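You operate a simulated robot arm through the tools that you are given. There is no shell and no other tool. Be economical: measure what you need, move in short steps, check, and stop when the job is done.

You are at the controls of a simulated two-armed robot. One attempt, no reset.

## Task
Lock the white envelope in the lock box; the dial opens at yellow.
Fine: lay it on the felt rest, shut lid and latch, then turn the dial to blue.
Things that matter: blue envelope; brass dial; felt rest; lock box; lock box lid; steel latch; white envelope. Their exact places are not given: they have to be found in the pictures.

Only the result counts: the job must be done as asked and must still hold three seconds after the hand-in. Knocking over, shifting, dropping, spilling or breaking anything else fails it. Lids that push on must go on centred and level and be pressed home; caps that screw on are set level and turned clockwise until they are tight.

## Robot
Two 7-joint arms with fingered hands on one trunk, on a base that drives. Base frame: it is fixed to the floor where the robot stands at the start and does not move with it; the origin is under the middle of the robot, x ahead of it, y to its left, z up; the surface under the hand at the start is at about z = 0.77. Units: m, rad, N and s.
The left shoulder is at the start at [0.023, 0.214, 1.269], the right one opposite. With the tool pointing down near the work surface each hand reaches from about 0.1 to 0.56 m from the robot's upright axis, wherever it stands, measured 20 degrees to its own side. Places, roughly: brass dial [0.5, 0, 0.8]; felt rest [0.6, -0.1, 0.8]; lock box [0.6, -0.1, 0.8]; lock box lid [0.6, -0.1, 0.9]; steel latch [0.5, -0.1, 0.8]. Payload 3.3 kg a hand.
Tool frame (each hand has its own): the origin (TCP) lies between the finger pads and is the grasp point; the fingertips stand 0.026 m ahead of it; z points along the fingers, y is the line along which they close. Largest opening 0.132 m; the body of the gripper starts 0.073 m behind the TCP. The gripper is a hand of 2 fingers: y runs from the thumb to the fingers, the wrist lies at [0, 0, -0.224] in the tool frame, and closing takes about 1.5 s.
Orientation is told as [roll, pitch, yaw] about the base's x, y, z axes, in that order, counted from this pose: with the fingers straight down and closing along the base's y, the tool's x points along the base's -x, its y along +y and its z along -z.

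## Interface
- The arms move only by the tool servo_tool. It takes "left_deltas", "right_deltas" or both (then of equal length, played together; a hand with none holds still); each is a list of rows, each a list of 7 numbers: the shift along the base's x, y, z in units of 250 mm (1.0 is 250 mm), then the turn, a rotation vector about the base's x, y, z in units of 90 degrees (1.0 is 90 degrees), then the opening in per cent of the stroke, from 0 (shut) to 100 (fully open). In form: [[x, y, z, wx, wy, wz, grip], ...]. A call has 1 to 10 rows; each row is the pose to reach, as a shift and turn from the pose commanded when the call began. A call with a number of a shift or a turn outside -1 to 1 is refused whole. A row lasts 0.2 s, in which the tool goes at most 0.05 m and 0.15 rad; a call with a longer step from one row to the next is refused whole, and so is a gripper value outside its range. Where a pose cannot be reached the arm comes as near as it can. A force on the tool above 90 N (or 10 N above the force at the start of the call, whichever is more), or a blocked arm, ends the call early, and 0.2 s more pass. The fingers move at their own pace (about 0.153 m/s each) and stop on an object; they squeeze with about 25 N. The grip force told is the motor's: it shows also when the fingers shut on nothing. Time passes only in rows, and 0.2 s behind the last, so rows that repeat a pose let the fingers close. The reply holds the time, the measured pose of the TCP, the force on the tool along the base axes, the opening and the grip force, in the units named above and with some noise, with the torque about the TCP (base axes, N m) and any sound that the robot's microphone picked up.
- Cameras (640 x 400 px; columns grow to the right, rows downward): "scene" is now at [0.0934, 0.0062, 1.4349]; the picture's right is [0.04, -1.00, 0.00], its down [-0.72, -0.03, -0.69] and it looks along [0.69, 0.03, -0.72] (base axes); focal length 255 px, centre (320, 200). "left" rides on the left gripper at [-0.065, -0.003, -0.099] in its tool frame; the picture's right is [0.04, -1.00, 0.00], its down [0.83, 0.03, -0.55] and it looks along [0.55, 0.02, 0.83] (tool axes); focal length 261 px, centre (320, 200). "right" rides on the right gripper at [0.066, -0.003, -0.099] in its tool frame; the picture's right is [0.04, 1.00, 0.00], its down [-0.83, 0.03, -0.55] and it looks along [-0.55, 0.02, 0.83] (tool axes); focal length 261 px, centre (320, 200).
- snapshot(camera): a new picture of that camera. The clock stands still meanwhile.
- slide_trunk(by): slides the trunk up (or, below 0, down) by that many m; the arms and the scene camera ride with it, the base frame stays. It gives what a move gives, with no picture.
- drive_base(legs): drives the robot by 1 to 6 legs, each [ahead, left, turn to the left] in m, m and rad, along the robot's own axes; the way and the turn of a leg run together, so that a leg with both is an arc; at most 1.5 m and 3.142 rad a leg. The arms and the cameras ride along, it lands a little off, and it stops where it bumps. It gives what a move gives.
- set_grasp(shape, hand): the hand has 2 fingers and takes this shape, open, in about a second: jaw (thumb against the fingers, like two jaws); tri (thumb and two fingers); tip (a fingertip pinch); poke (one finger out to press); point (the index stretched); flat (the hand flat); cup (the hand cupped); fist (a fist). The gripper value then closes the fingers along that shape, each until it touches; the sizes above hold for jaw. It gives what a move gives, with no picture.
- head_to(pan, tilt): turns the head with the scene camera to pan (to the left, within 1.501 rad either way) and tilt (down, from -0.506 to 1.204), counted from straight ahead of the robot. It gives what a move gives.
- pixel_to_xyz(camera, pixels): for up to 12 pixels [column, row] of the newest picture of that camera ("zoom" is the newest enlarged one), the place [x, y, z] in the base frame of the surface seen there, good to about 0.002 m, but the place of the scene camera against the robot may be out by one fixed shift of up to 0.012 m in any direction. The clock stands still meanwhile.
- inspect(camera, box): a new picture of the part [left, top, right, bottom] of that camera's present view, enlarged. The clock stands still meanwhile.
- sign_off(): hands the job in; it is judged then, once.

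Go step by step. Measure first, check grasps and placings, and put right what went wrong. The budget is 80 turns and 78 pictures, counting those below and the enlarged ones. Unless the task says otherwise, let go and move clear before handing in, and close with one line.

The tools are called as a command line: name --argument value ..., lists and objects as JSON in quotes. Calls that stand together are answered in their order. servo_tool: Moves the arms, as the interface text tells. Its arguments: {"type":"object","properties":{"left_deltas":{"type":"array"},"right_deltas":{"type":"array"}},"required":[]} The other tools are called the same way: slide_trunk (by) slides the trunk up or down; set_grasp (shape, hand) gives the hand a shape; drive_base (legs) drives the base; head_to (pan, tilt) turns the head that bears the scene camera; snapshot (camera) takes a picture; pixel_to_xyz (camera, pixels) gives the place of the surface under pixels of a picture; inspect (camera, box) takes an enlarged picture of a part of a camera's view; sign_off () hands the job in.

At the start:

```text
clock: 0.0
left_tool_pos: [0.4249, 0.2028, 1.212]
left_orientation: [-0.002, 0.003, 0.001]
left_wrist_force: [0.2, -0.2, -1.0]
left_moment: [0.04, 0.01, 0.01]
left_finger_gap: 0.1318
left_grasp_force: 0.0
left_shape: jaw
right_tool_pos: [0.4418, -0.2097, 1.2078]
right_orientation: [0.0, 0.001, -0.003]
right_wrist_force: [0.0, 0.7, 0.8]
right_moment: [0.02, 0.02, 0.04]
right_finger_gap: 0.1322
right_grasp_force: 0.0
right_shape: jaw
trunk travel left (down, up): [-0.55, 0.211]
robot x, y, heading: [0.0011, -0.0016, 0.0]
head pan, tilt: [0.042, 0.806]
```

scene: 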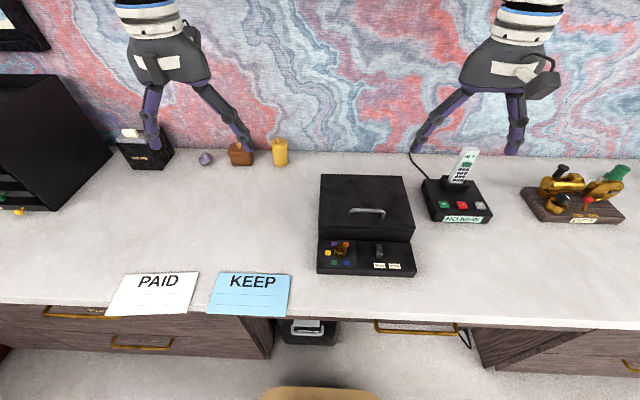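
right: 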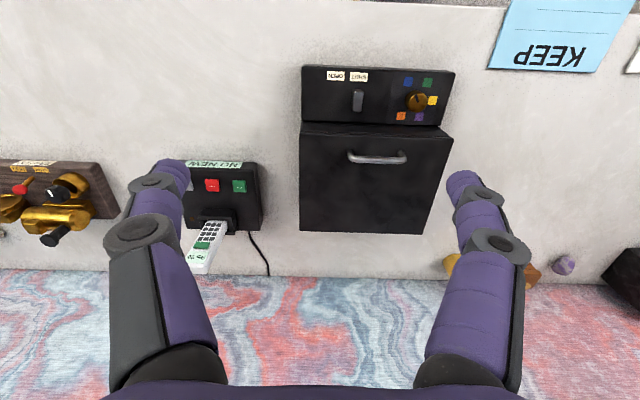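
left: 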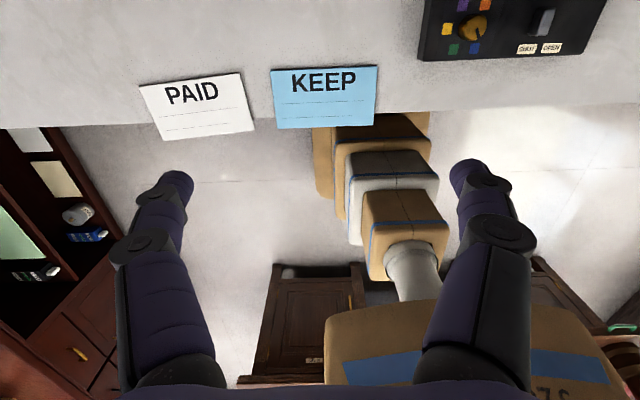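

The scene shows the lock box near (365,225), its dial at about (340,250), its latch at (378,250), and the white PAID envelope at (153,292), overhanging the front edge. I'll zoom in on the panel and on the envelopes.

inspect --camera "scene" --box '[305, 165, 425, 285]'

inspect --camera "right" --box '[290, 50, 470, 162]'

pixel_to_xyz --camera "scene" --pixels '[[122, 275], [198, 273], [186, 313], [106, 315], [220, 273], [292, 276], [287, 316], [208, 312], [153, 293], [60, 290], [300, 290], [140, 340]]'

pixel_to_xyz --camera "right" --pixels '[[418, 101], [408, 82], [427, 83], [433, 100], [419, 117], [401, 116], [358, 100], [335, 76], [359, 76], [377, 158], [302, 130], [450, 130]]'

```text
3.33 times, centred on (365, 225) of scene
```

zoom: 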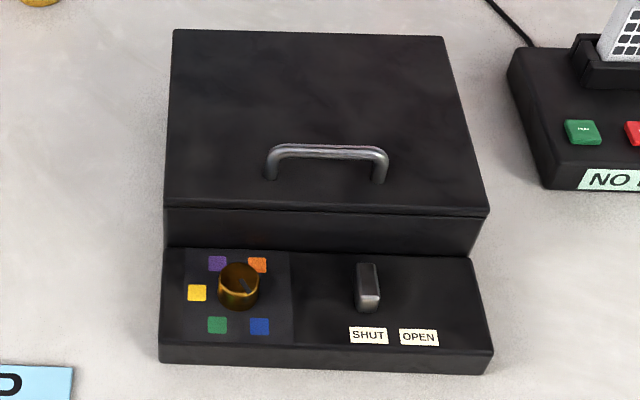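

```text
3.56 times, centred on (380, 106) of right
```

zoom: 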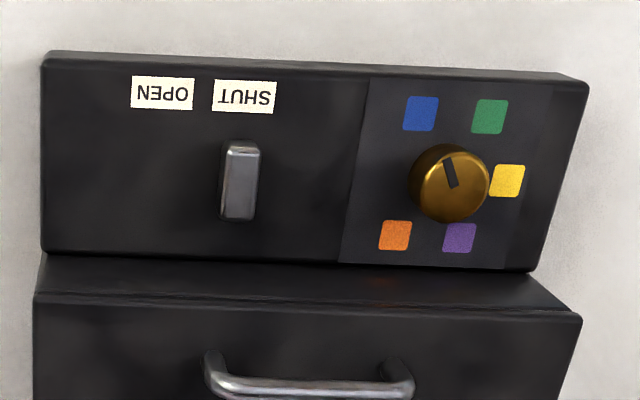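

```text
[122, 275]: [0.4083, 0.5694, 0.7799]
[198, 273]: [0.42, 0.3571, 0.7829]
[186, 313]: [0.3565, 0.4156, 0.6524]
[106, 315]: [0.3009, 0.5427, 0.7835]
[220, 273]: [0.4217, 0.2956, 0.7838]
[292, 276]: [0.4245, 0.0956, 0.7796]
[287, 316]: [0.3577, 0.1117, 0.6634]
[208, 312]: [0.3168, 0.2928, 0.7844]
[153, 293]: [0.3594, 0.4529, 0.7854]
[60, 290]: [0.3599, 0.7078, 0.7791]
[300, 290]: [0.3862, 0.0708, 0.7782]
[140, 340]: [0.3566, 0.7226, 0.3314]
```

```text
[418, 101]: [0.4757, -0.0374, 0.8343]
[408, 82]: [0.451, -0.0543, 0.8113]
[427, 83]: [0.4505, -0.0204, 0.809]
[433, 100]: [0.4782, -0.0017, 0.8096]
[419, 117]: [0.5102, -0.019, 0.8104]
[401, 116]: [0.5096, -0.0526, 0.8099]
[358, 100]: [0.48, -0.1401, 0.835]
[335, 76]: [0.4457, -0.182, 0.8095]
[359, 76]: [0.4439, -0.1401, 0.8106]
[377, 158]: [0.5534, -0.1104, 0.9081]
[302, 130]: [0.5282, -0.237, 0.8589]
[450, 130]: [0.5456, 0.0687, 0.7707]
```

The colours sit 60° apart around the dial, whose centre is about (0.478,-0.037), and the pointer seems to be near blue. I'll bring the right hand nearer so its camera can see the dial and latch.

servo_tool --right_deltas '[[-0.013, 0.08, -0.139, 0, 0, 0, 100], [-0.027, 0.16, -0.277, 0, 0, 0, 100], [-0.04, 0.24, -0.416, 0, 0, 0, 100], [-0.053, 0.32, -0.555, 0, 0, 0, 100], [-0.067, 0.4, -0.693, 0, 0, 0, 100], [-0.08, 0.48, -0.832, 0, 0, 0, 100], [-0.08, 0.48, -0.832, 0, 0, 0, 100]]'

snapshot --camera "right"

inspect --camera "left" --box '[410, 0, 610, 65]'

```text
clock: 1.6
left_tool_pos: [0.4251, 0.2031, 1.2127]
left_orientation: [0.002, 0.002, -0.001]
left_wrist_force: [0.4, 0.2, 0.4]
left_moment: [-0.01, -0.01, 0.01]
left_finger_gap: 0.1321
left_grasp_force: 0.1
left_shape: jaw
right_tool_pos: [0.4229, -0.0892, 0.9981]
right_orientation: [0.001, -0.001, 0.0]
right_wrist_force: [1.1, 0.0, 1.2]
right_moment: [-0.03, -0.03, 0.0]
right_finger_gap: 0.1319
right_grasp_force: 0.1
right_shape: jaw
trunk travel left (down, up): [-0.55, 0.211]
robot x, y, heading: [-0.0002, -0.0008, 0.002]
head pan, tilt: [0.042, 0.806]
```

```text
72 pictures are left
```

right: 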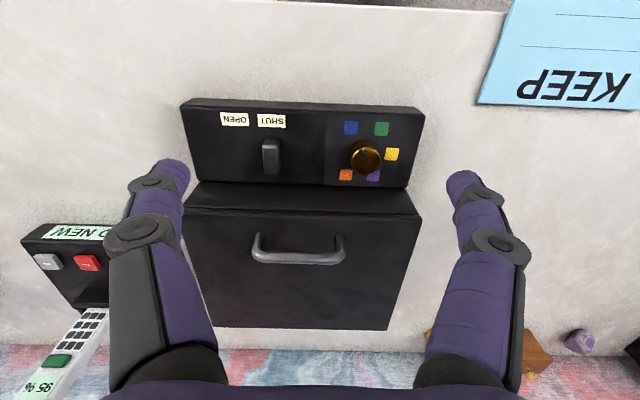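

```text
3.20 times, centred on (510, 32) of left
```

zoom: 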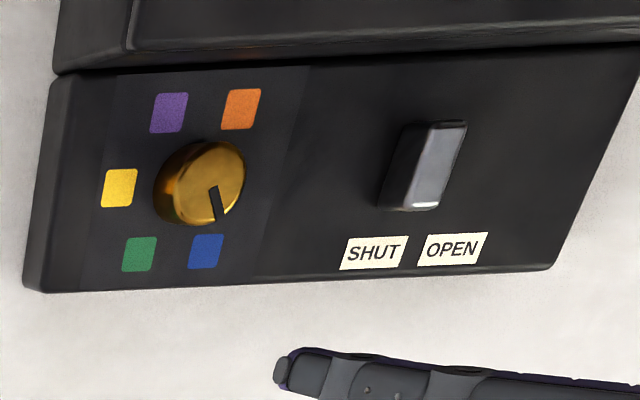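

The left view shows the pointer notch at about (217,205), on the blue side. I'll zoom the right camera to confirm and check the latch shape.

inspect --camera "right" --box '[320, 110, 416, 190]'

inspect --camera "right" --box '[210, 100, 306, 190]'

pixel_to_xyz --camera "right" --pixels '[[366, 153], [360, 153], [351, 127], [382, 128], [392, 154], [346, 175], [270, 143], [272, 165], [300, 258], [258, 240], [342, 240], [187, 210]]'

pixel_to_xyz --camera "right" --pixels '[[418, 212], [388, 328], [207, 325], [300, 215], [183, 103], [422, 115], [258, 121], [234, 119], [405, 180], [276, 262], [325, 263], [300, 256]]'

```text
5.00 times, centred on (368, 150) of right
```

zoom: 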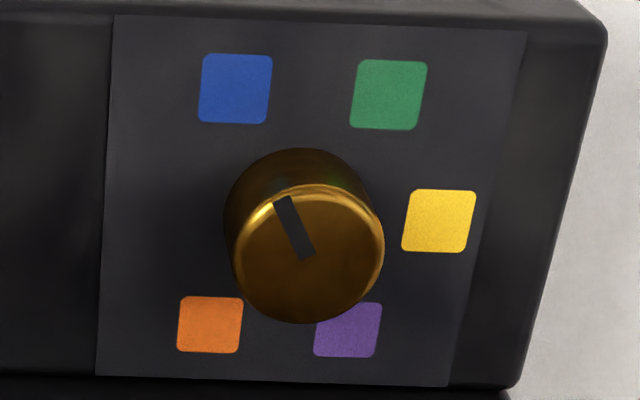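

```text
4.44 times, centred on (258, 145) of right
```

zoom: 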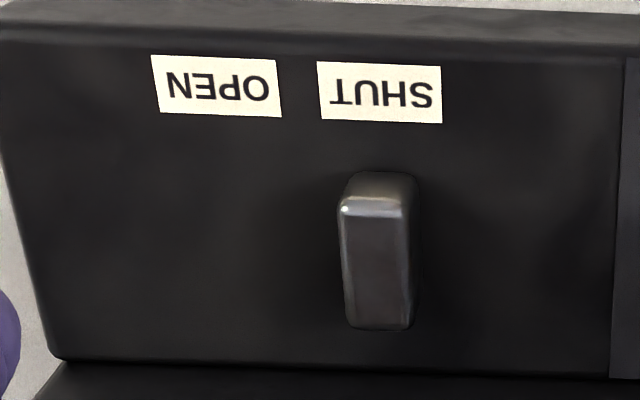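

```text
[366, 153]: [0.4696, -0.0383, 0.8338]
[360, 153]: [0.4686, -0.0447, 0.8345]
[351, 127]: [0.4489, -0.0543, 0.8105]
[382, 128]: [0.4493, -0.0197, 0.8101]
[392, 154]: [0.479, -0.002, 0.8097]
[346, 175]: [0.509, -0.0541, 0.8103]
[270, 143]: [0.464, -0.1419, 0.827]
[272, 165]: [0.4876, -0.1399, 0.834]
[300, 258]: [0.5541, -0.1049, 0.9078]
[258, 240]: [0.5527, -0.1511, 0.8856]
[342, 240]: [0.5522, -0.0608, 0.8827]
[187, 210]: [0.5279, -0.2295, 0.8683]
```

```text
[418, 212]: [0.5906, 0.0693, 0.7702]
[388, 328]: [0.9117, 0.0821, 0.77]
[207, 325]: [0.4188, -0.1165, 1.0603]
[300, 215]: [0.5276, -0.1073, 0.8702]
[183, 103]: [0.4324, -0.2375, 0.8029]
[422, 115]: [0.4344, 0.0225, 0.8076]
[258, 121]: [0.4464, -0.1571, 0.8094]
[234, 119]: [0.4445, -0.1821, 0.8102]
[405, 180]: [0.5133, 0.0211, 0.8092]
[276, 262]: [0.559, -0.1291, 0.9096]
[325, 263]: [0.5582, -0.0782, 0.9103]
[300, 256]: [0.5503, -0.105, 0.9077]
```

The notch points at blue and the latch sits at SHUT, so yellow is 120° clockwise from above. I'll move the right hand over the dial at yaw +60° with the fingers narrowed, ready to turn it to -60°.

pixel_to_xyz --camera "right" --pixels '[[366, 161], [350, 158], [380, 160], [365, 172], [365, 148]]'

servo_tool --right_deltas '[[0.03, 0.03, 0, 0, 0, 0.09, 40], [0.06, 0.06, -0.05, 0, 0, 0.18, 40], [0.09, 0.09, -0.1, 0, 0, 0.27, 40], [0.12, 0.12, -0.15, 0, 0, 0.36, 40], [0.15, 0.15, -0.2, 0, 0, 0.45, 40], [0.18, 0.18, -0.25, 0, 0, 0.54, 40], [0.21, 0.2, -0.3, 0, 0, 0.62, 40], [0.224, 0.209, -0.31, 0, 0, 0.667, 40], [0.224, 0.209, -0.31, 0, 0, 0.667, 40]]'

snapshot --camera "right"

snapshot --camera "scene"

```text
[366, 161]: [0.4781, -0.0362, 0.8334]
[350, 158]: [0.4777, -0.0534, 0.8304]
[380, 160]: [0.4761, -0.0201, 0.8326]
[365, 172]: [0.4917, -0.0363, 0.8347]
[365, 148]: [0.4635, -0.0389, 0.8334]
```

```text
clock: 3.6
left_tool_pos: [0.4254, 0.2041, 1.2127]
left_orientation: [0.001, 0.001, 0.002]
left_wrist_force: [0.3, 0.4, -0.1]
left_moment: [-0.02, -0.02, -0.01]
left_finger_gap: 0.1322
left_grasp_force: 0.0
left_shape: jaw
right_tool_pos: [0.4861, -0.0583, 0.9247]
right_orientation: [0.002, -0.01, 0.999]
right_wrist_force: [0.1, 1.1, 0.5]
right_moment: [0.02, 0.01, 0.02]
right_finger_gap: 0.053
right_grasp_force: 0.0
right_shape: jaw
trunk travel left (down, up): [-0.55, 0.211]
robot x, y, heading: [-0.0003, -0.0018, 0.002]
head pan, tilt: [0.042, 0.806]
```

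```text
68 pictures are left
```

right: 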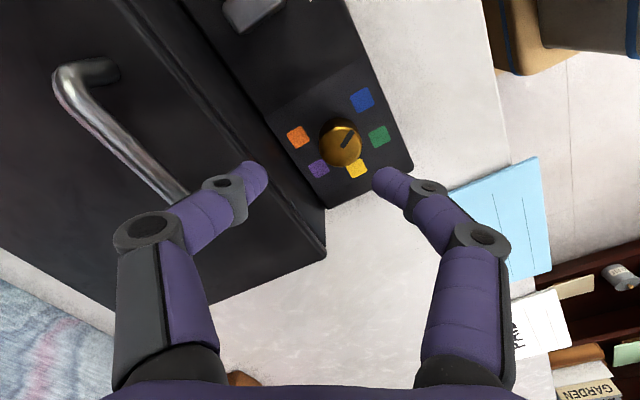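

```text
67 pictures are left
```

scene: 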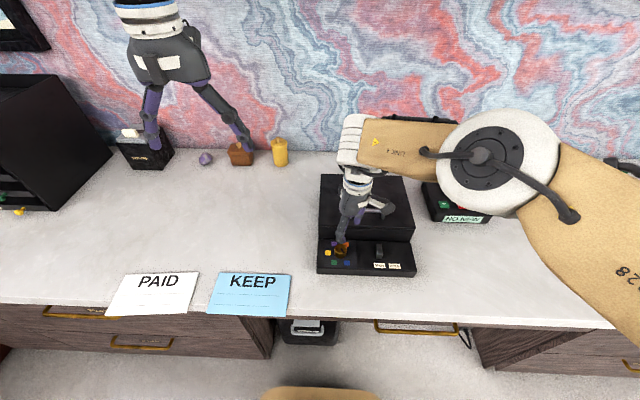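

The arm stopped short at that yaw (y=-0.058, yaw 0.999), so the base needs to shift. I'll lift the hand and look down to check the floor clearance.

servo_tool --right_deltas '[[-0.05, -0.05, 0.15, 0, 0, -0.09, 40], [-0.1, -0.1, 0.3, 0, 0, -0.18, 40], [-0.15, -0.15, 0.45, 0, 0, -0.27, 40], [-0.2, -0.2, 0.6, 0, 0, -0.36, 40], [-0.2, -0.25, 0.7, 0, 0, -0.45, 40], [-0.2, -0.3, 0.7, 0, 0, -0.54, 40], [-0.2, -0.3, 0.7, 0, 0, -0.62, 40], [-0.2, -0.3, 0.7, 0, 0, -0.667, 40]]'

head_to --pan 0 --tilt 1.2

snapshot --camera "scene"

```text
clock: 5.4
left_tool_pos: [0.4249, 0.2037, 1.2127]
left_orientation: [0.0, 0.004, 0.001]
left_wrist_force: [0.2, 0.2, -0.6]
left_moment: [0.0, -0.01, 0.01]
left_finger_gap: 0.132
left_grasp_force: 0.1
left_shape: jaw
right_tool_pos: [0.4282, -0.1127, 1.0947]
right_orientation: [0.001, 0.002, -0.003]
right_wrist_force: [-0.2, 0.3, -0.4]
right_moment: [-0.01, 0.01, -0.03]
right_finger_gap: 0.0527
right_grasp_force: 0.2
right_shape: jaw
trunk travel left (down, up): [-0.55, 0.211]
robot x, y, heading: [0.0008, 0.0018, 0.004]
head pan, tilt: [0.042, 0.806]
```

```text
clock: 6.3
left_tool_pos: [0.4259, 0.2031, 1.2129]
left_orientation: [-0.001, 0.001, 0.0]
left_wrist_force: [0.8, -0.1, -1.1]
left_moment: [-0.01, -0.02, 0.01]
left_finger_gap: 0.132
left_grasp_force: 0.0
left_shape: jaw
right_tool_pos: [0.4264, -0.1125, 1.0956]
right_orientation: [0.0, 0.0, 0.0]
right_wrist_force: [0.7, 0.0, 0.0]
right_moment: [0.01, -0.02, -0.03]
right_finger_gap: 0.0529
right_grasp_force: 0.1
right_shape: jaw
trunk travel left (down, up): [-0.55, 0.211]
robot x, y, heading: [0.0004, 0.0007, -0.002]
head pan, tilt: [0.0, 1.201]
```

```text
66 pictures are left
```

scene: 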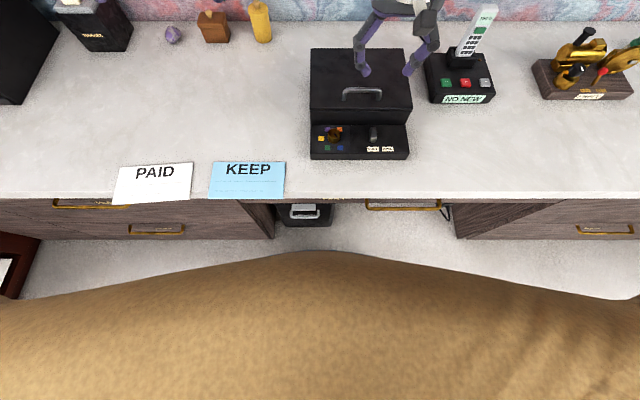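

The tan body fills the bottom of the view from row 250 down. I'll measure its front, the table edge and the lid's rear edge to judge how far I can drive ahead.

pixel_to_xyz --camera "scene" --pixels '[[320, 256], [320, 300], [200, 290], [450, 290], [330, 196], [330, 203], [310, 230], [360, 225], [312, 50], [403, 50], [312, 108], [405, 205]]'

pixel_to_xyz --camera "scene" --pixels '[[118, 167], [192, 163], [188, 201], [113, 204], [284, 163], [280, 199], [208, 198], [213, 162], [155, 185], [80, 198], [300, 197], [230, 215]]'

```text
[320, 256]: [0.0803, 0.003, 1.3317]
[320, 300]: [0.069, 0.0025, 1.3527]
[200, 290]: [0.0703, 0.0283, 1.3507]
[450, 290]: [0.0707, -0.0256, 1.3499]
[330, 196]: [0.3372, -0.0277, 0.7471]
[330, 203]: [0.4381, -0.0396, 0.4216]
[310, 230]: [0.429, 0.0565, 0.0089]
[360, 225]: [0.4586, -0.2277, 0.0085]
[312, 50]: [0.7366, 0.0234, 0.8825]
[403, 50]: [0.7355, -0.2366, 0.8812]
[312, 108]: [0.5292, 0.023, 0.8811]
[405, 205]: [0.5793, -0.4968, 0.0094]
```

```text
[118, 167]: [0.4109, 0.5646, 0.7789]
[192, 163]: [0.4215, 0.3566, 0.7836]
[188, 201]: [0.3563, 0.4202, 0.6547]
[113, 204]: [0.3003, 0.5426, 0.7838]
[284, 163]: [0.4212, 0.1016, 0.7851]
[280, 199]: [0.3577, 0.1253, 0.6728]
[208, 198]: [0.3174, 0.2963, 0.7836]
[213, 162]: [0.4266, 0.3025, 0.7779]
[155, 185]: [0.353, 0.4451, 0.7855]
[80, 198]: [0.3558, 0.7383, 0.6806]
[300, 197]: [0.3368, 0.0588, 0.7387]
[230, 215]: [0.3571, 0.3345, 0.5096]
```

Only the neck shows there. I'll use the left camera, which looks back at the robot, to measure the base's front.

snapshot --camera "left"

pixel_to_xyz --camera "left" --pixels '[[370, 120], [385, 150], [390, 175], [400, 210], [410, 270], [430, 330], [350, 320], [460, 390], [320, 150], [300, 290], [340, 390], [560, 330]]'

```text
65 pictures are left
```

left: 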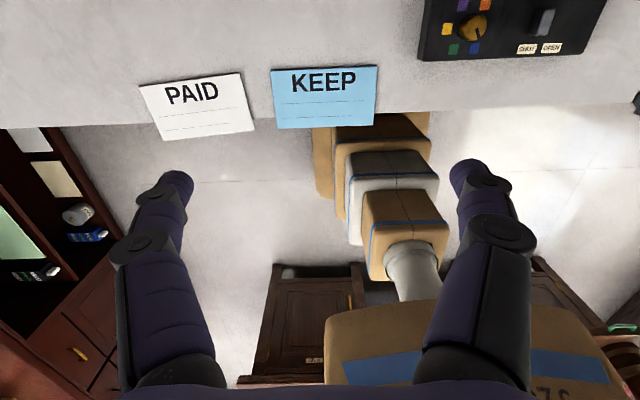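

```text
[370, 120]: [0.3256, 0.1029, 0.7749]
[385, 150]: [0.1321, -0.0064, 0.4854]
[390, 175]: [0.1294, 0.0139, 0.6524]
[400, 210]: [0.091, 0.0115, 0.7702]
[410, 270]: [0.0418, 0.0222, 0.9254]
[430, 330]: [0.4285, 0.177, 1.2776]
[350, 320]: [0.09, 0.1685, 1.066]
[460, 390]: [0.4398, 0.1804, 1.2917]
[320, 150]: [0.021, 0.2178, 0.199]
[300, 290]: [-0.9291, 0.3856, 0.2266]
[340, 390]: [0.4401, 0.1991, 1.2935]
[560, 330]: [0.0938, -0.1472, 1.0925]
```

The lower cartons are visible around (320-420,115-190). I'll measure the bottom carton's front and the pedestal edges.

pixel_to_xyz --camera "left" --pixels '[[315, 132], [322, 190], [334, 150], [340, 215], [345, 145], [420, 118], [405, 116], [410, 130], [355, 160]]'

pixel_to_xyz --camera "scene" --pixels '[[268, 215], [274, 237], [456, 237], [458, 215], [285, 215], [310, 222], [332, 215], [400, 205], [440, 206]]'

```text
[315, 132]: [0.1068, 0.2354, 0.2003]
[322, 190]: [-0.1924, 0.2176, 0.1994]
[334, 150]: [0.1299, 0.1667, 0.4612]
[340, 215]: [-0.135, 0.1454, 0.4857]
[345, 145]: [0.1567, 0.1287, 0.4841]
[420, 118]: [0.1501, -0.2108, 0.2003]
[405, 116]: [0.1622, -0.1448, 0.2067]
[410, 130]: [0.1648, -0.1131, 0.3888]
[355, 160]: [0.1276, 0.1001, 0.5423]
```

```text
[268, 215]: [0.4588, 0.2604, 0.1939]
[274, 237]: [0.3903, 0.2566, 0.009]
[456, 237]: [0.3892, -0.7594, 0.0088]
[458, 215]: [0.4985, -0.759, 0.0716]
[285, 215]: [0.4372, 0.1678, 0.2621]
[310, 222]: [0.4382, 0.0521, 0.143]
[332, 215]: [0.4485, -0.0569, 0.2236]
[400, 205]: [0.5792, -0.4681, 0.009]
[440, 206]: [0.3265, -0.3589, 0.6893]
```

The base front is at most about x=0.25 and the drawers are at 0.357, so 0.1 m ahead is safe. I'll drive 0.1 ahead and 0.1 left.

drive_base --legs '[[0.09, 0.1, 0]]'

head_to --pan -0.2 --tilt 0.9

snapshot --camera "right"

pixel_to_xyz --camera "right" --pixels '[[360, 100]]'

```text
clock: 7.6
left_tool_pos: [0.5169, 0.3075, 1.2116]
left_orientation: [-0.001, 0.001, 0.004]
left_wrist_force: [0.0, -0.4, 0.3]
left_moment: [-0.04, 0.01, -0.01]
left_finger_gap: 0.1319
left_grasp_force: 0.1
left_shape: jaw
right_tool_pos: [0.52, -0.0096, 1.0949]
right_orientation: [-0.002, 0.002, 0.001]
right_wrist_force: [-0.1, -0.2, 0.3]
right_moment: [-0.01, 0.02, 0.03]
right_finger_gap: 0.0527
right_grasp_force: 0.1
right_shape: jaw
trunk travel left (down, up): [-0.55, 0.211]
robot x, y, heading: [0.0917, 0.0996, 0.004]
head pan, tilt: [0.0, 1.201]
```

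```text
clock: 8.4
left_tool_pos: [0.5142, 0.3061, 1.2126]
left_orientation: [0.001, 0.0, 0.003]
left_wrist_force: [0.7, -0.2, 0.0]
left_moment: [-0.01, 0.0, -0.03]
left_finger_gap: 0.1318
left_grasp_force: 0.0
left_shape: jaw
right_tool_pos: [0.5185, -0.0116, 1.096]
right_orientation: [0.001, 0.0, 0.001]
right_wrist_force: [0.9, 0.6, 0.2]
right_moment: [0.0, 0.02, 0.0]
right_finger_gap: 0.0528
right_grasp_force: 0.0
right_shape: jaw
trunk travel left (down, up): [-0.55, 0.211]
robot x, y, heading: [0.0913, 0.1, 0.005]
head pan, tilt: [-0.201, 0.901]
```

```text
64 pictures are left
```

right: 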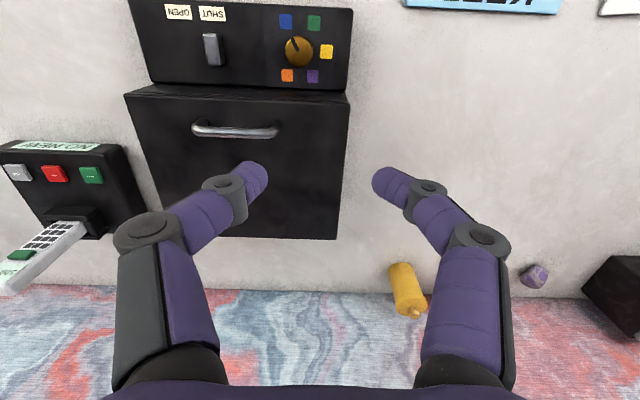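

```text
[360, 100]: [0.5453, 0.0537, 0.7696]
```

The drive landed well. I'll now bring the right hand above the dial with yaw +60°.

servo_tool --right_deltas '[[-0.03, -0.02, -0.08, 0, 0, 0.09, 40], [-0.06, -0.04, -0.17, 0, 0, 0.18, 40], [-0.09, -0.06, -0.26, 0, 0, 0.27, 40], [-0.12, -0.08, -0.35, 0, 0, 0.36, 40], [-0.15, -0.1, -0.44, 0, 0, 0.45, 40], [-0.164, -0.104, -0.53, 0, 0, 0.54, 40], [-0.164, -0.104, -0.62, 0, 0, 0.63, 40], [-0.164, -0.104, -0.704, 0, 0, 0.667, 40], [-0.164, -0.104, -0.704, 0, 0, 0.667, 40]]'

inspect --camera "right" --box '[230, 80, 430, 205]'

snapshot --camera "scene"

```text
clock: 10.4
left_tool_pos: [0.5148, 0.3068, 1.2131]
left_orientation: [0.001, -0.001, 0.004]
left_wrist_force: [0.7, 0.2, 0.1]
left_moment: [-0.02, -0.01, -0.01]
left_finger_gap: 0.1321
left_grasp_force: 0.1
left_shape: jaw
right_tool_pos: [0.4781, -0.0372, 0.9215]
right_orientation: [0.0, 0.0, 1.052]
right_wrist_force: [0.3, -0.1, -0.2]
right_moment: [-0.03, 0.01, -0.02]
right_finger_gap: 0.0527
right_grasp_force: 0.0
right_shape: jaw
trunk travel left (down, up): [-0.55, 0.211]
robot x, y, heading: [0.0869, 0.0999, -0.0]
head pan, tilt: [-0.201, 0.901]
```

```text
3.20 times, centred on (330, 142) of right
```

zoom: 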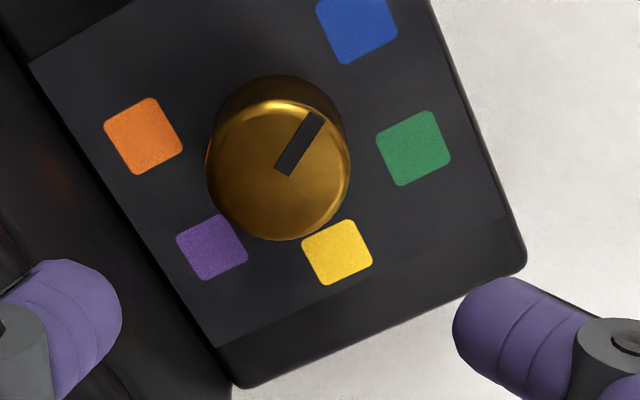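

```text
62 pictures are left
```

scene: 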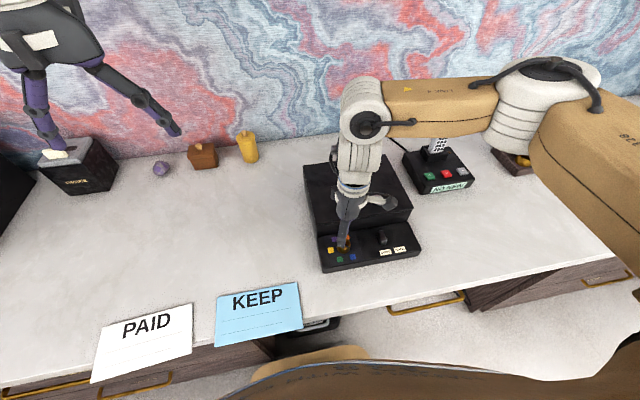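

The pose is right on target: (0.478,-0.037), yaw 1.05. I'll descend to z 0.845 and close on the dial.

servo_tool --right_deltas '[[0, 0, -0.1, 0, 0, 0, 40], [0, 0, -0.2, 0, 0, 0, 40], [0, 0, -0.25, 0, 0, 0, 40], [0, 0, -0.306, 0, 0, 0, 40], [0, 0, -0.306, 0, 0, 0, 40], [0, 0, -0.306, 0, 0, 0, 20], [0, 0, -0.306, 0, 0, 0, 15], [0, 0, -0.306, 0, 0, 0, 15], [0, 0, -0.306, 0, 0, 0, 15]]'

inspect --camera "right" --box '[200, 80, 440, 230]'

```text
clock: 12.4
left_tool_pos: [0.5117, 0.3052, 1.214]
left_orientation: [0.0, -0.003, 0.003]
left_wrist_force: [-0.3, -0.6, 0.2]
left_moment: [-0.01, -0.01, -0.03]
left_finger_gap: 0.1318
left_grasp_force: 0.1
left_shape: jaw
right_tool_pos: [0.4756, -0.0374, 0.8459]
right_orientation: [-0.003, 0.001, 1.049]
right_wrist_force: [-17.4, -6.5, 21.6]
right_moment: [-0.65, -1.72, -0.56]
right_finger_gap: 0.0261
right_grasp_force: 24.9
right_shape: jaw
trunk travel left (down, up): [-0.55, 0.211]
robot x, y, heading: [0.0912, 0.0987, 0.005]
head pan, tilt: [-0.201, 0.901]
```

```text
2.67 times, centred on (320, 155) of right
```

zoom: 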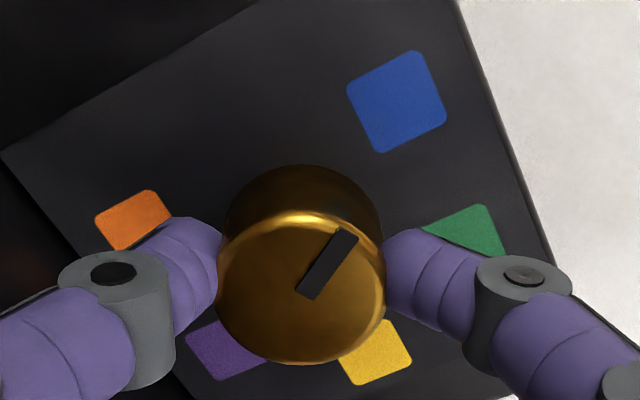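

The fingers hold the dial (gap 0.026, 25 N), but there is a 21 N upward and -17 N x side load. I'll open, lift 5 mm, and regrip to ease it.

servo_tool --right_deltas '[[0, 0, 0, 0, 0, 0, 40], [0, 0, 0.0, 0, 0, 0, 40], [0.0, 0, 0.02, 0, 0, 0, 40], [0.0, 0, 0.02, 0, 0, 0, 40]]'

servo_tool --right_deltas '[[0, 0, 0, 0, 0, 0, 20], [0, 0, 0, 0, 0, 0, 17], [0, 0, 0, 0, 0, 0, 17], [0, 0, 0, 0, 0, 0, 17], [0, 0, 0, 0, 0, 0, 17]]'

```text
clock: 13.4
left_tool_pos: [0.5129, 0.3068, 1.2128]
left_orientation: [0.001, -0.003, 0.003]
left_wrist_force: [0.3, -0.2, 0.1]
left_moment: [0.02, -0.03, 0.01]
left_finger_gap: 0.1317
left_grasp_force: 0.0
left_shape: jaw
right_tool_pos: [0.4748, -0.0373, 0.8492]
right_orientation: [0.0, -0.002, 1.048]
right_wrist_force: [-18.3, 0.3, 1.6]
right_moment: [-0.05, -0.55, -0.45]
right_finger_gap: 0.0459
right_grasp_force: 0.1
right_shape: jaw
trunk travel left (down, up): [-0.55, 0.211]
robot x, y, heading: [0.0941, 0.1013, -0.002]
head pan, tilt: [-0.201, 0.901]
```

```text
clock: 14.6
left_tool_pos: [0.5154, 0.305, 1.2127]
left_orientation: [-0.001, -0.001, 0.003]
left_wrist_force: [-0.2, -0.3, 0.3]
left_moment: [-0.03, 0.03, 0.02]
left_finger_gap: 0.1319
left_grasp_force: 0.0
left_shape: jaw
right_tool_pos: [0.479, -0.037, 0.8497]
right_orientation: [0.0, -0.002, 1.05]
right_wrist_force: [0.6, -8.8, 9.6]
right_moment: [-0.25, -0.39, -0.15]
right_finger_gap: 0.0266
right_grasp_force: 24.8
right_shape: jaw
trunk travel left (down, up): [-0.55, 0.211]
robot x, y, heading: [0.0918, 0.1028, 0.005]
head pan, tilt: [-0.201, 0.901]
```

The loads are now small; the earlier side load came from a knuckle touching the lid front when open. I'll turn clockwise 80° first.

servo_tool --right_deltas '[[0, 0, 0, 0, 0, -0.09, 15], [0, 0, 0, 0, 0, -0.18, 15], [0, 0, 0, 0, 0, -0.27, 15], [0, 0, 0, 0, 0, -0.36, 15], [0, 0, 0, 0, 0, -0.45, 15], [0, 0, 0, 0, 0, -0.54, 15], [0, 0, 0, 0, 0, -0.63, 15], [0, 0, 0, 0, 0, -0.7, 15], [0, 0, 0, 0, 0, -0.7, 15]]'

inspect --camera "right" --box '[200, 80, 440, 230]'

```text
clock: 16.6
left_tool_pos: [0.5158, 0.3064, 1.2116]
left_orientation: [0.0, 0.001, 0.004]
left_wrist_force: [0.6, -1.2, 0.0]
left_moment: [-0.02, -0.01, -0.04]
left_finger_gap: 0.132
left_grasp_force: 0.0
left_shape: jaw
right_tool_pos: [0.4778, -0.0374, 0.8482]
right_orientation: [0.002, -0.002, -0.051]
right_wrist_force: [3.3, -3.4, 8.3]
right_moment: [-0.19, -0.05, 0.04]
right_finger_gap: 0.0272
right_grasp_force: 24.2
right_shape: jaw
trunk travel left (down, up): [-0.55, 0.211]
robot x, y, heading: [0.0949, 0.102, 0.0]
head pan, tilt: [-0.201, 0.901]
```

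```text
2.67 times, centred on (320, 155) of right
```

zoom: 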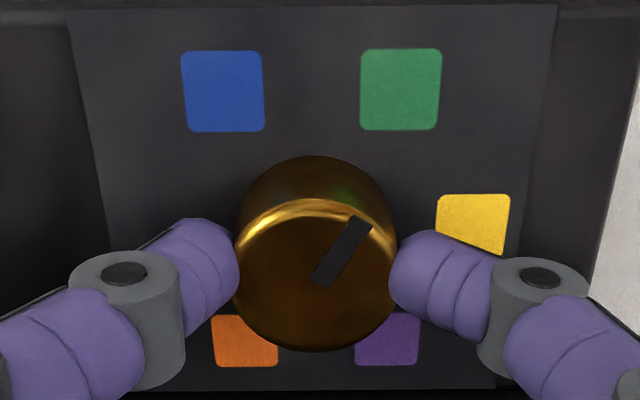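

The dial turns with the hand and the notch now points at green. I'll turn the remaining 57°.

servo_tool --right_deltas '[[0, 0, 0, 0, 0, -0.09, 15], [0, 0, 0, 0, 0, -0.18, 15], [0, 0, 0, 0, 0, -0.27, 15], [0, 0, 0, 0, 0, -0.36, 15], [0, 0, 0, 0, 0, -0.45, 15], [0, 0, 0, 0, 0, -0.54, 15], [0, 0, 0, 0, 0, -0.634, 15], [0, 0, 0, 0, 0, -0.634, 15]]'

inspect --camera "right" --box '[200, 80, 440, 230]'

```text
clock: 18.4
left_tool_pos: [0.5156, 0.3063, 1.2121]
left_orientation: [-0.001, 0.002, 0.005]
left_wrist_force: [-0.3, 0.5, -0.5]
left_moment: [0.02, 0.01, 0.02]
left_finger_gap: 0.1318
left_grasp_force: 0.0
left_shape: jaw
right_tool_pos: [0.4789, -0.037, 0.849]
right_orientation: [-0.001, -0.001, -1.048]
right_wrist_force: [3.7, 3.1, 3.0]
right_moment: [0.03, -0.1, 0.06]
right_finger_gap: 0.0271
right_grasp_force: 25.0
right_shape: jaw
trunk travel left (down, up): [-0.55, 0.211]
robot x, y, heading: [0.089, 0.1025, 0.002]
head pan, tilt: [-0.201, 0.901]
```

```text
2.67 times, centred on (320, 155) of right
```

zoom: 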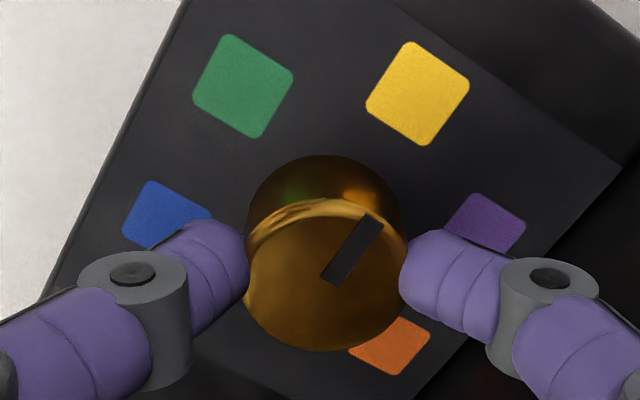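

The notch now points at yellow. I'll release, lift, and move over the latch at (0.478,-0.140) with yaw 0.

servo_tool --right_deltas '[[0, 0, 0, 0, 0, 0, 32], [0, 0, 0, 0, 0, 0, 32], [0, 0, 0.15, 0, 0, 0, 32], [0, 0, 0.3, 0, 0, 0.09, 32], [0, -0.1, 0.3, 0, 0, 0.18, 32], [0, -0.2, 0.3, 0, 0, 0.27, 32], [0, -0.3, 0.3, 0, 0, 0.36, 32], [0, -0.4, 0.3, 0, 0, 0.45, 32], [0, -0.412, 0.3, 0, 0, 0.54, 32], [0, -0.412, 0.3, 0, 0, 0.63, 32]]'

servo_tool --right_deltas '[[0, 0, 0, 0, 0, 0.037, 32], [0, 0, 0, 0, 0, 0.037, 32]]'

snapshot --camera "right"

inspect --camera "right" --box '[400, 60, 560, 160]'

pixel_to_xyz --camera "right" --pixels '[[320, 150], [320, 160], [305, 160], [340, 160]]'

```text
clock: 20.6
left_tool_pos: [0.5131, 0.3056, 1.2132]
left_orientation: [-0.001, 0.0, 0.005]
left_wrist_force: [0.7, -0.3, 0.0]
left_moment: [0.01, -0.02, 0.02]
left_finger_gap: 0.1318
left_grasp_force: 0.1
left_shape: jaw
right_tool_pos: [0.4776, -0.1391, 0.9235]
right_orientation: [0.0, 0.0, -0.054]
right_wrist_force: [0.2, 0.1, 0.2]
right_moment: [-0.01, 0.01, -0.01]
right_finger_gap: 0.042
right_grasp_force: 0.0
right_shape: jaw
trunk travel left (down, up): [-0.55, 0.211]
robot x, y, heading: [0.0917, 0.1006, 0.003]
head pan, tilt: [-0.201, 0.901]
```

```text
clock: 21.2
left_tool_pos: [0.5155, 0.3064, 1.2126]
left_orientation: [0.001, 0.001, 0.004]
left_wrist_force: [-0.4, 0.0, 0.0]
left_moment: [0.01, 0.02, 0.02]
left_finger_gap: 0.132
left_grasp_force: 0.1
left_shape: jaw
right_tool_pos: [0.4781, -0.14, 0.9227]
right_orientation: [0.0, 0.001, 0.0]
right_wrist_force: [0.4, -0.1, 0.1]
right_moment: [0.01, 0.01, 0.04]
right_finger_gap: 0.0421
right_grasp_force: 0.1
right_shape: jaw
trunk travel left (down, up): [-0.55, 0.211]
robot x, y, heading: [0.0927, 0.1033, 0.006]
head pan, tilt: [-0.201, 0.901]
```

```text
58 pictures are left
```

right: 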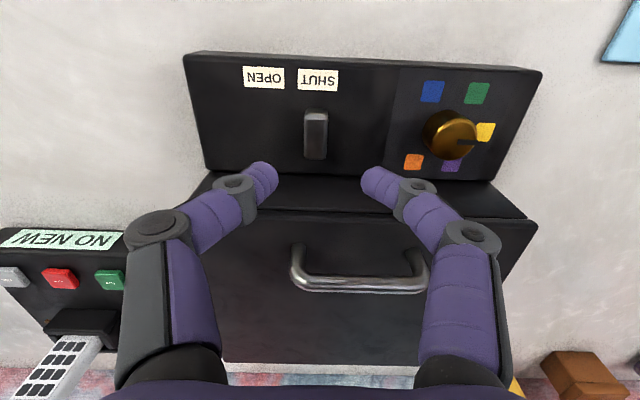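

```text
4.00 times, centred on (480, 110) of right
```

zoom: 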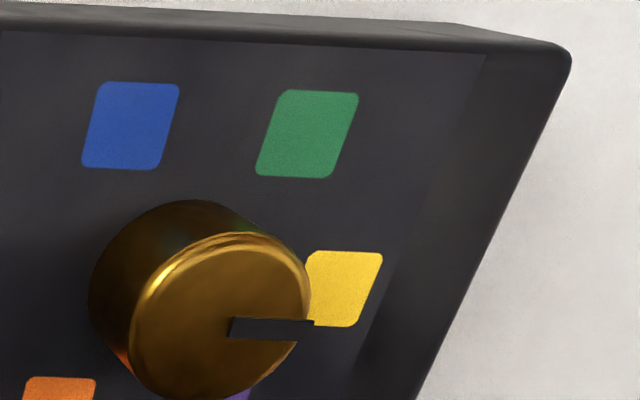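

```text
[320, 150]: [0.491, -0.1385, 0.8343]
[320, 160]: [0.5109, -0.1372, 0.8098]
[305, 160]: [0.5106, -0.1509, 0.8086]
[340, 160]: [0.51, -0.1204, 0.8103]
```

The notch points straight at yellow, and the latch is between the fingers. I'll descend and close on it.

servo_tool --right_deltas '[[0, 0, -0.1, 0, 0, 0, 32], [0, 0, -0.2, 0, 0, 0, 32], [0, 0, -0.296, 0, 0, 0, 32], [0, 0, -0.296, 0, 0, 0, 32], [0, 0, -0.296, 0, 0, 0, 10], [0, 0, -0.296, 0, 0, 0, 5], [0, 0, -0.296, 0, 0, 0, 5], [0, 0, -0.296, 0, 0, 0, 5]]'

snapshot --camera "right"

```text
clock: 23.0
left_tool_pos: [0.5155, 0.305, 1.2132]
left_orientation: [0.001, 0.001, 0.004]
left_wrist_force: [-0.1, -0.1, -0.4]
left_moment: [0.0, 0.01, 0.0]
left_finger_gap: 0.132
left_grasp_force: 0.1
left_shape: jaw
right_tool_pos: [0.4775, -0.1401, 0.8491]
right_orientation: [0.0, 0.0, 0.002]
right_wrist_force: [-0.2, -1.8, -4.1]
right_moment: [-0.02, 0.02, -0.01]
right_finger_gap: 0.0118
right_grasp_force: 25.3
right_shape: jaw
trunk travel left (down, up): [-0.55, 0.211]
robot x, y, heading: [0.093, 0.0994, -0.001]
head pan, tilt: [-0.201, 0.901]
```

```text
56 pictures are left
```

right: 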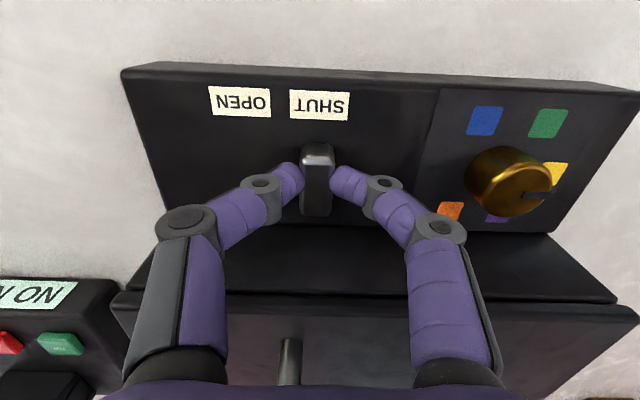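

The latch is gripped (gap 0.012). I'll slide it 42 mm towards OPEN (-y) in small steps.

servo_tool --right_deltas '[[0, -0.03, 0, 0, 0, 0, 5], [0, -0.06, 0, 0, 0, 0, 5], [0, -0.09, 0, 0, 0, 0, 5], [0, -0.12, 0, 0, 0, 0, 5], [0, -0.15, 0, 0, 0, 0, 5], [0, -0.165, 0, 0, 0, 0, 5], [0, -0.165, 0, 0, 0, 0, 5]]'

snapshot --camera "right"

```text
clock: 24.6
left_tool_pos: [0.5152, 0.3059, 1.212]
left_orientation: [-0.001, 0.001, 0.003]
left_wrist_force: [0.2, 0.7, 0.6]
left_moment: [0.01, 0.01, 0.0]
left_finger_gap: 0.1321
left_grasp_force: 0.1
left_shape: jaw
right_tool_pos: [0.4782, -0.1814, 0.8511]
right_orientation: [0.0, 0.001, 0.001]
right_wrist_force: [-0.9, 0.0, -3.9]
right_moment: [-0.01, 0.02, 0.02]
right_finger_gap: 0.0117
right_grasp_force: 24.5
right_shape: jaw
trunk travel left (down, up): [-0.55, 0.211]
robot x, y, heading: [0.0882, 0.1048, -0.0]
head pan, tilt: [-0.201, 0.901]
```

```text
55 pictures are left
```

right: 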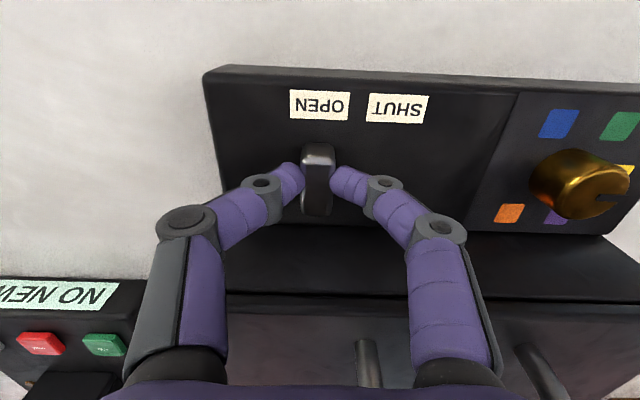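

The latch slid freely to OPEN. I'll release it, rise, and move over the lid handle at (0.554,-0.105) with the fingers closing along x (yaw -90°).

servo_tool --right_deltas '[[0, 0, 0, 0, 0, 0, 30], [0, 0, 0, 0, 0, 0, 30], [0, 0, 0.15, 0, 0, 0, 30], [0, 0, 0.3, 0, 0, -0.09, 30], [0, 0, 0.44, 0, 0, -0.18, 35], [0.05, 0.05, 0.44, 0, 0, -0.27, 35], [0.1, 0.1, 0.44, 0, 0, -0.36, 35], [0.15, 0.15, 0.44, 0, 0, -0.45, 35], [0.2, 0.2, 0.44, 0, 0, -0.54, 35], [0.25, 0.25, 0.44, 0, 0, -0.63, 35]]'

servo_tool --right_deltas '[[0.02, 0.02, 0, 0, 0, -0.09, 35], [0.04, 0.04, 0, 0, 0, -0.18, 35], [0.054, 0.054, 0, 0, 0, -0.27, 35], [0.054, 0.054, 0, 0, 0, -0.36, 35], [0.054, 0.054, 0, 0, 0, -0.37, 35], [0.054, 0.054, 0, 0, 0, -0.37, 35]]'

snapshot --camera "right"

snapshot --camera "scene"

```text
clock: 26.8
left_tool_pos: [0.5163, 0.307, 1.2135]
left_orientation: [-0.003, 0.002, 0.003]
left_wrist_force: [-1.0, 0.3, 0.2]
left_moment: [-0.01, -0.01, -0.02]
left_finger_gap: 0.132
left_grasp_force: 0.0
left_shape: jaw
right_tool_pos: [0.5398, -0.1164, 0.9588]
right_orientation: [-0.001, -0.001, -0.99]
right_wrist_force: [-0.2, -0.8, 0.2]
right_moment: [-0.03, -0.03, 0.0]
right_finger_gap: 0.0459
right_grasp_force: 0.1
right_shape: jaw
trunk travel left (down, up): [-0.55, 0.211]
robot x, y, heading: [0.0888, 0.0989, 0.001]
head pan, tilt: [-0.201, 0.901]
```

```text
clock: 28.2
left_tool_pos: [0.5141, 0.3061, 1.213]
left_orientation: [-0.001, 0.001, 0.003]
left_wrist_force: [0.3, 0.4, 0.0]
left_moment: [-0.02, -0.04, -0.02]
left_finger_gap: 0.132
left_grasp_force: 0.1
left_shape: jaw
right_tool_pos: [0.5549, -0.106, 0.9602]
right_orientation: [0.001, 0.0, -1.571]
right_wrist_force: [0.8, 0.6, 0.0]
right_moment: [0.02, 0.02, -0.02]
right_finger_gap: 0.046
right_grasp_force: 0.0
right_shape: jaw
trunk travel left (down, up): [-0.55, 0.211]
robot x, y, heading: [0.0897, 0.101, 0.002]
head pan, tilt: [-0.201, 0.901]
```

```text
54 pictures are left
```

right: 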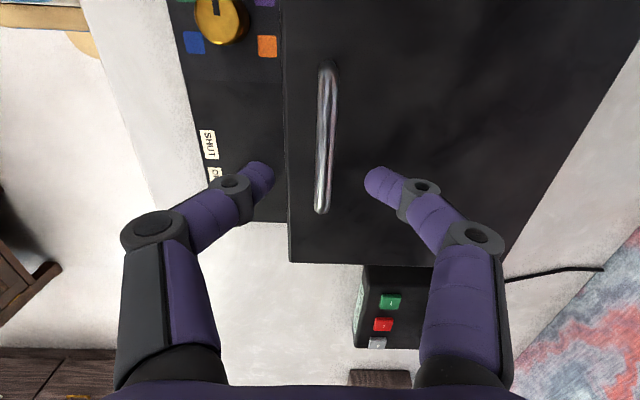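

```text
53 pictures are left
```

scene: 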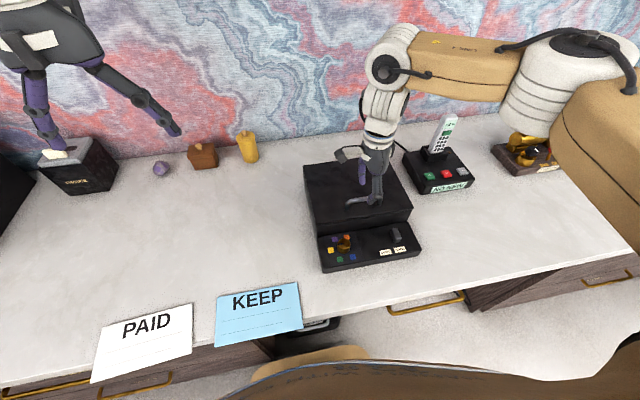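

The fingers straddle the handle bar. I'll descend to z 0.919 and close.

servo_tool --right_deltas '[[0, 0, -0.06, 0, 0, 0, 35], [0, 0, -0.12, 0, 0, 0, 35], [0, 0, -0.164, 0, 0, 0, 30], [0, 0, -0.164, 0, 0, 0, 15], [0, 0, -0.164, 0, 0, 0, 3], [0, 0, -0.164, 0, 0, 0, 3], [0, 0, -0.164, 0, 0, 0, 3]]'

snapshot --camera "right"

```text
clock: 29.8
left_tool_pos: [0.5153, 0.3063, 1.2124]
left_orientation: [0.0, 0.001, 0.002]
left_wrist_force: [0.9, 0.0, 0.1]
left_moment: [0.0, 0.02, 0.02]
left_finger_gap: 0.1321
left_grasp_force: 0.1
left_shape: jaw
right_tool_pos: [0.5557, -0.1034, 0.9176]
right_orientation: [-0.001, 0.002, -1.568]
right_wrist_force: [0.7, 0.0, -0.2]
right_moment: [-0.04, -0.05, 0.01]
right_finger_gap: 0.0051
right_grasp_force: 0.1
right_shape: jaw
trunk travel left (down, up): [-0.55, 0.211]
robot x, y, heading: [0.0915, 0.1021, -0.0]
head pan, tilt: [-0.201, 0.901]
```

```text
52 pictures are left
```

right: 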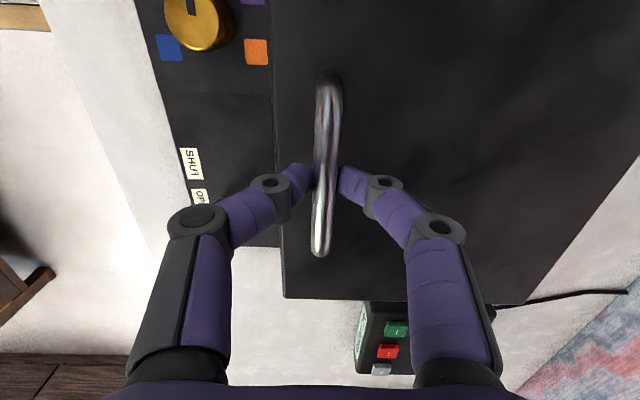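

The fingers are at gap 5 mm with no grip force yet. I'll command fully shut.

servo_tool --right_deltas '[[0, 0, 0, 0, 0, 0, 0], [0, 0, 0, 0, 0, 0, 0], [0, 0, 0, 0, 0, 0, 0]]'

```text
clock: 30.6
left_tool_pos: [0.514, 0.3061, 1.2125]
left_orientation: [0.0, 0.003, 0.002]
left_wrist_force: [0.2, 0.1, -0.4]
left_moment: [0.0, -0.03, -0.01]
left_finger_gap: 0.1319
left_grasp_force: 0.1
left_shape: jaw
right_tool_pos: [0.555, -0.1028, 0.9178]
right_orientation: [0.0, -0.001, -1.569]
right_wrist_force: [-1.8, -0.2, -0.7]
right_moment: [-0.02, -0.01, 0.03]
right_finger_gap: 0.0002
right_grasp_force: 25.2
right_shape: jaw
trunk travel left (down, up): [-0.55, 0.211]
robot x, y, heading: [0.0896, 0.1003, 0.003]
head pan, tilt: [-0.201, 0.901]
```

The gap went to about 0, so I'm not sure the bar is held. I'll look.

inspect --camera "right" --box '[230, 100, 430, 225]'

pixel_to_xyz --camera "right" --pixels '[[325, 140], [322, 200], [327, 170]]'

```text
3.20 times, centred on (330, 162) of right
```

zoom: 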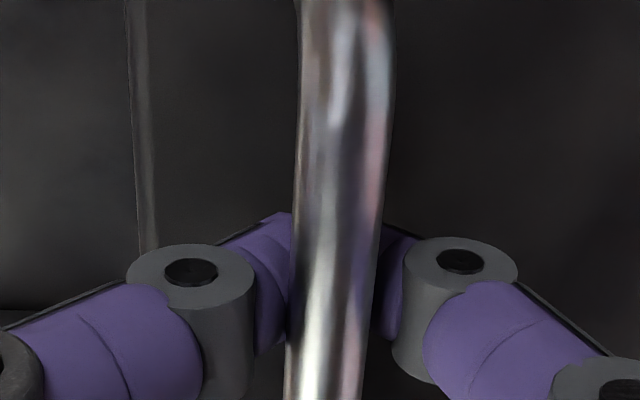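

```text
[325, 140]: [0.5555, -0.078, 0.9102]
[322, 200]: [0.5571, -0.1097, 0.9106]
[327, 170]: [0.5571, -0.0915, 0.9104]
```

The fingertips close beneath the bar and cage it, which makes a good hook. I'll lift 20° along the hinge arc as a test.

servo_tool --right_deltas '[[0.004, 0, 0.031, 0, 0, 0, 0], [0.015, 0, 0.062, 0, 0, 0, 0], [0.025, 0, 0.093, 0, 0, 0, 0], [0.036, 0, 0.123, 0, 0, 0, 0], [0.062, 0, 0.182, 0, 0, 0, 0], [0.093, 0, 0.238, 0, 0, 0, 0], [0.093, 0, 0.238, 0, 0, 0, 0]]'

snapshot --camera "scene"

snapshot --camera "right"

```text
clock: 32.2
left_tool_pos: [0.5155, 0.3054, 1.2119]
left_orientation: [-0.002, 0.002, 0.004]
left_wrist_force: [0.1, -0.1, 0.1]
left_moment: [-0.02, 0.01, 0.0]
left_finger_gap: 0.1321
left_grasp_force: 0.1
left_shape: jaw
right_tool_pos: [0.5777, -0.1035, 0.9771]
right_orientation: [0.001, 0.0, -1.57]
right_wrist_force: [4.4, -0.7, -5.6]
right_moment: [0.01, 0.04, 0.02]
right_finger_gap: 0.0
right_grasp_force: 24.6
right_shape: jaw
trunk travel left (down, up): [-0.55, 0.211]
robot x, y, heading: [0.0945, 0.0978, 0.005]
head pan, tilt: [-0.201, 0.901]
```

```text
50 pictures are left
```

scene: 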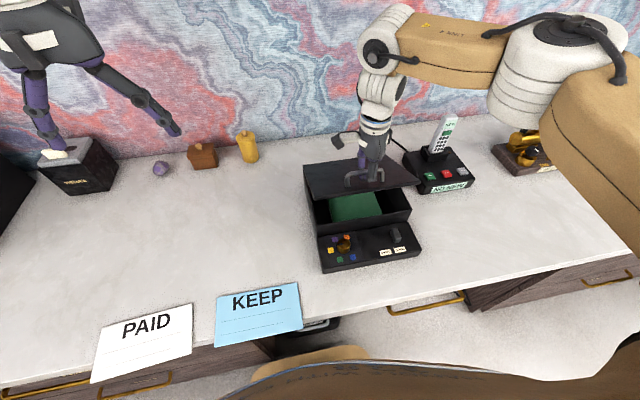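

```text
49 pictures are left
```

right: 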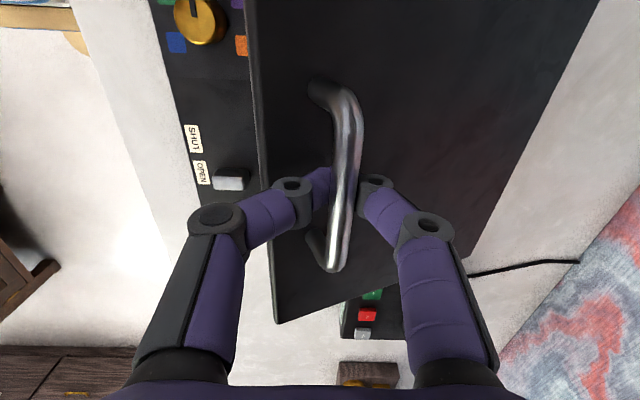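

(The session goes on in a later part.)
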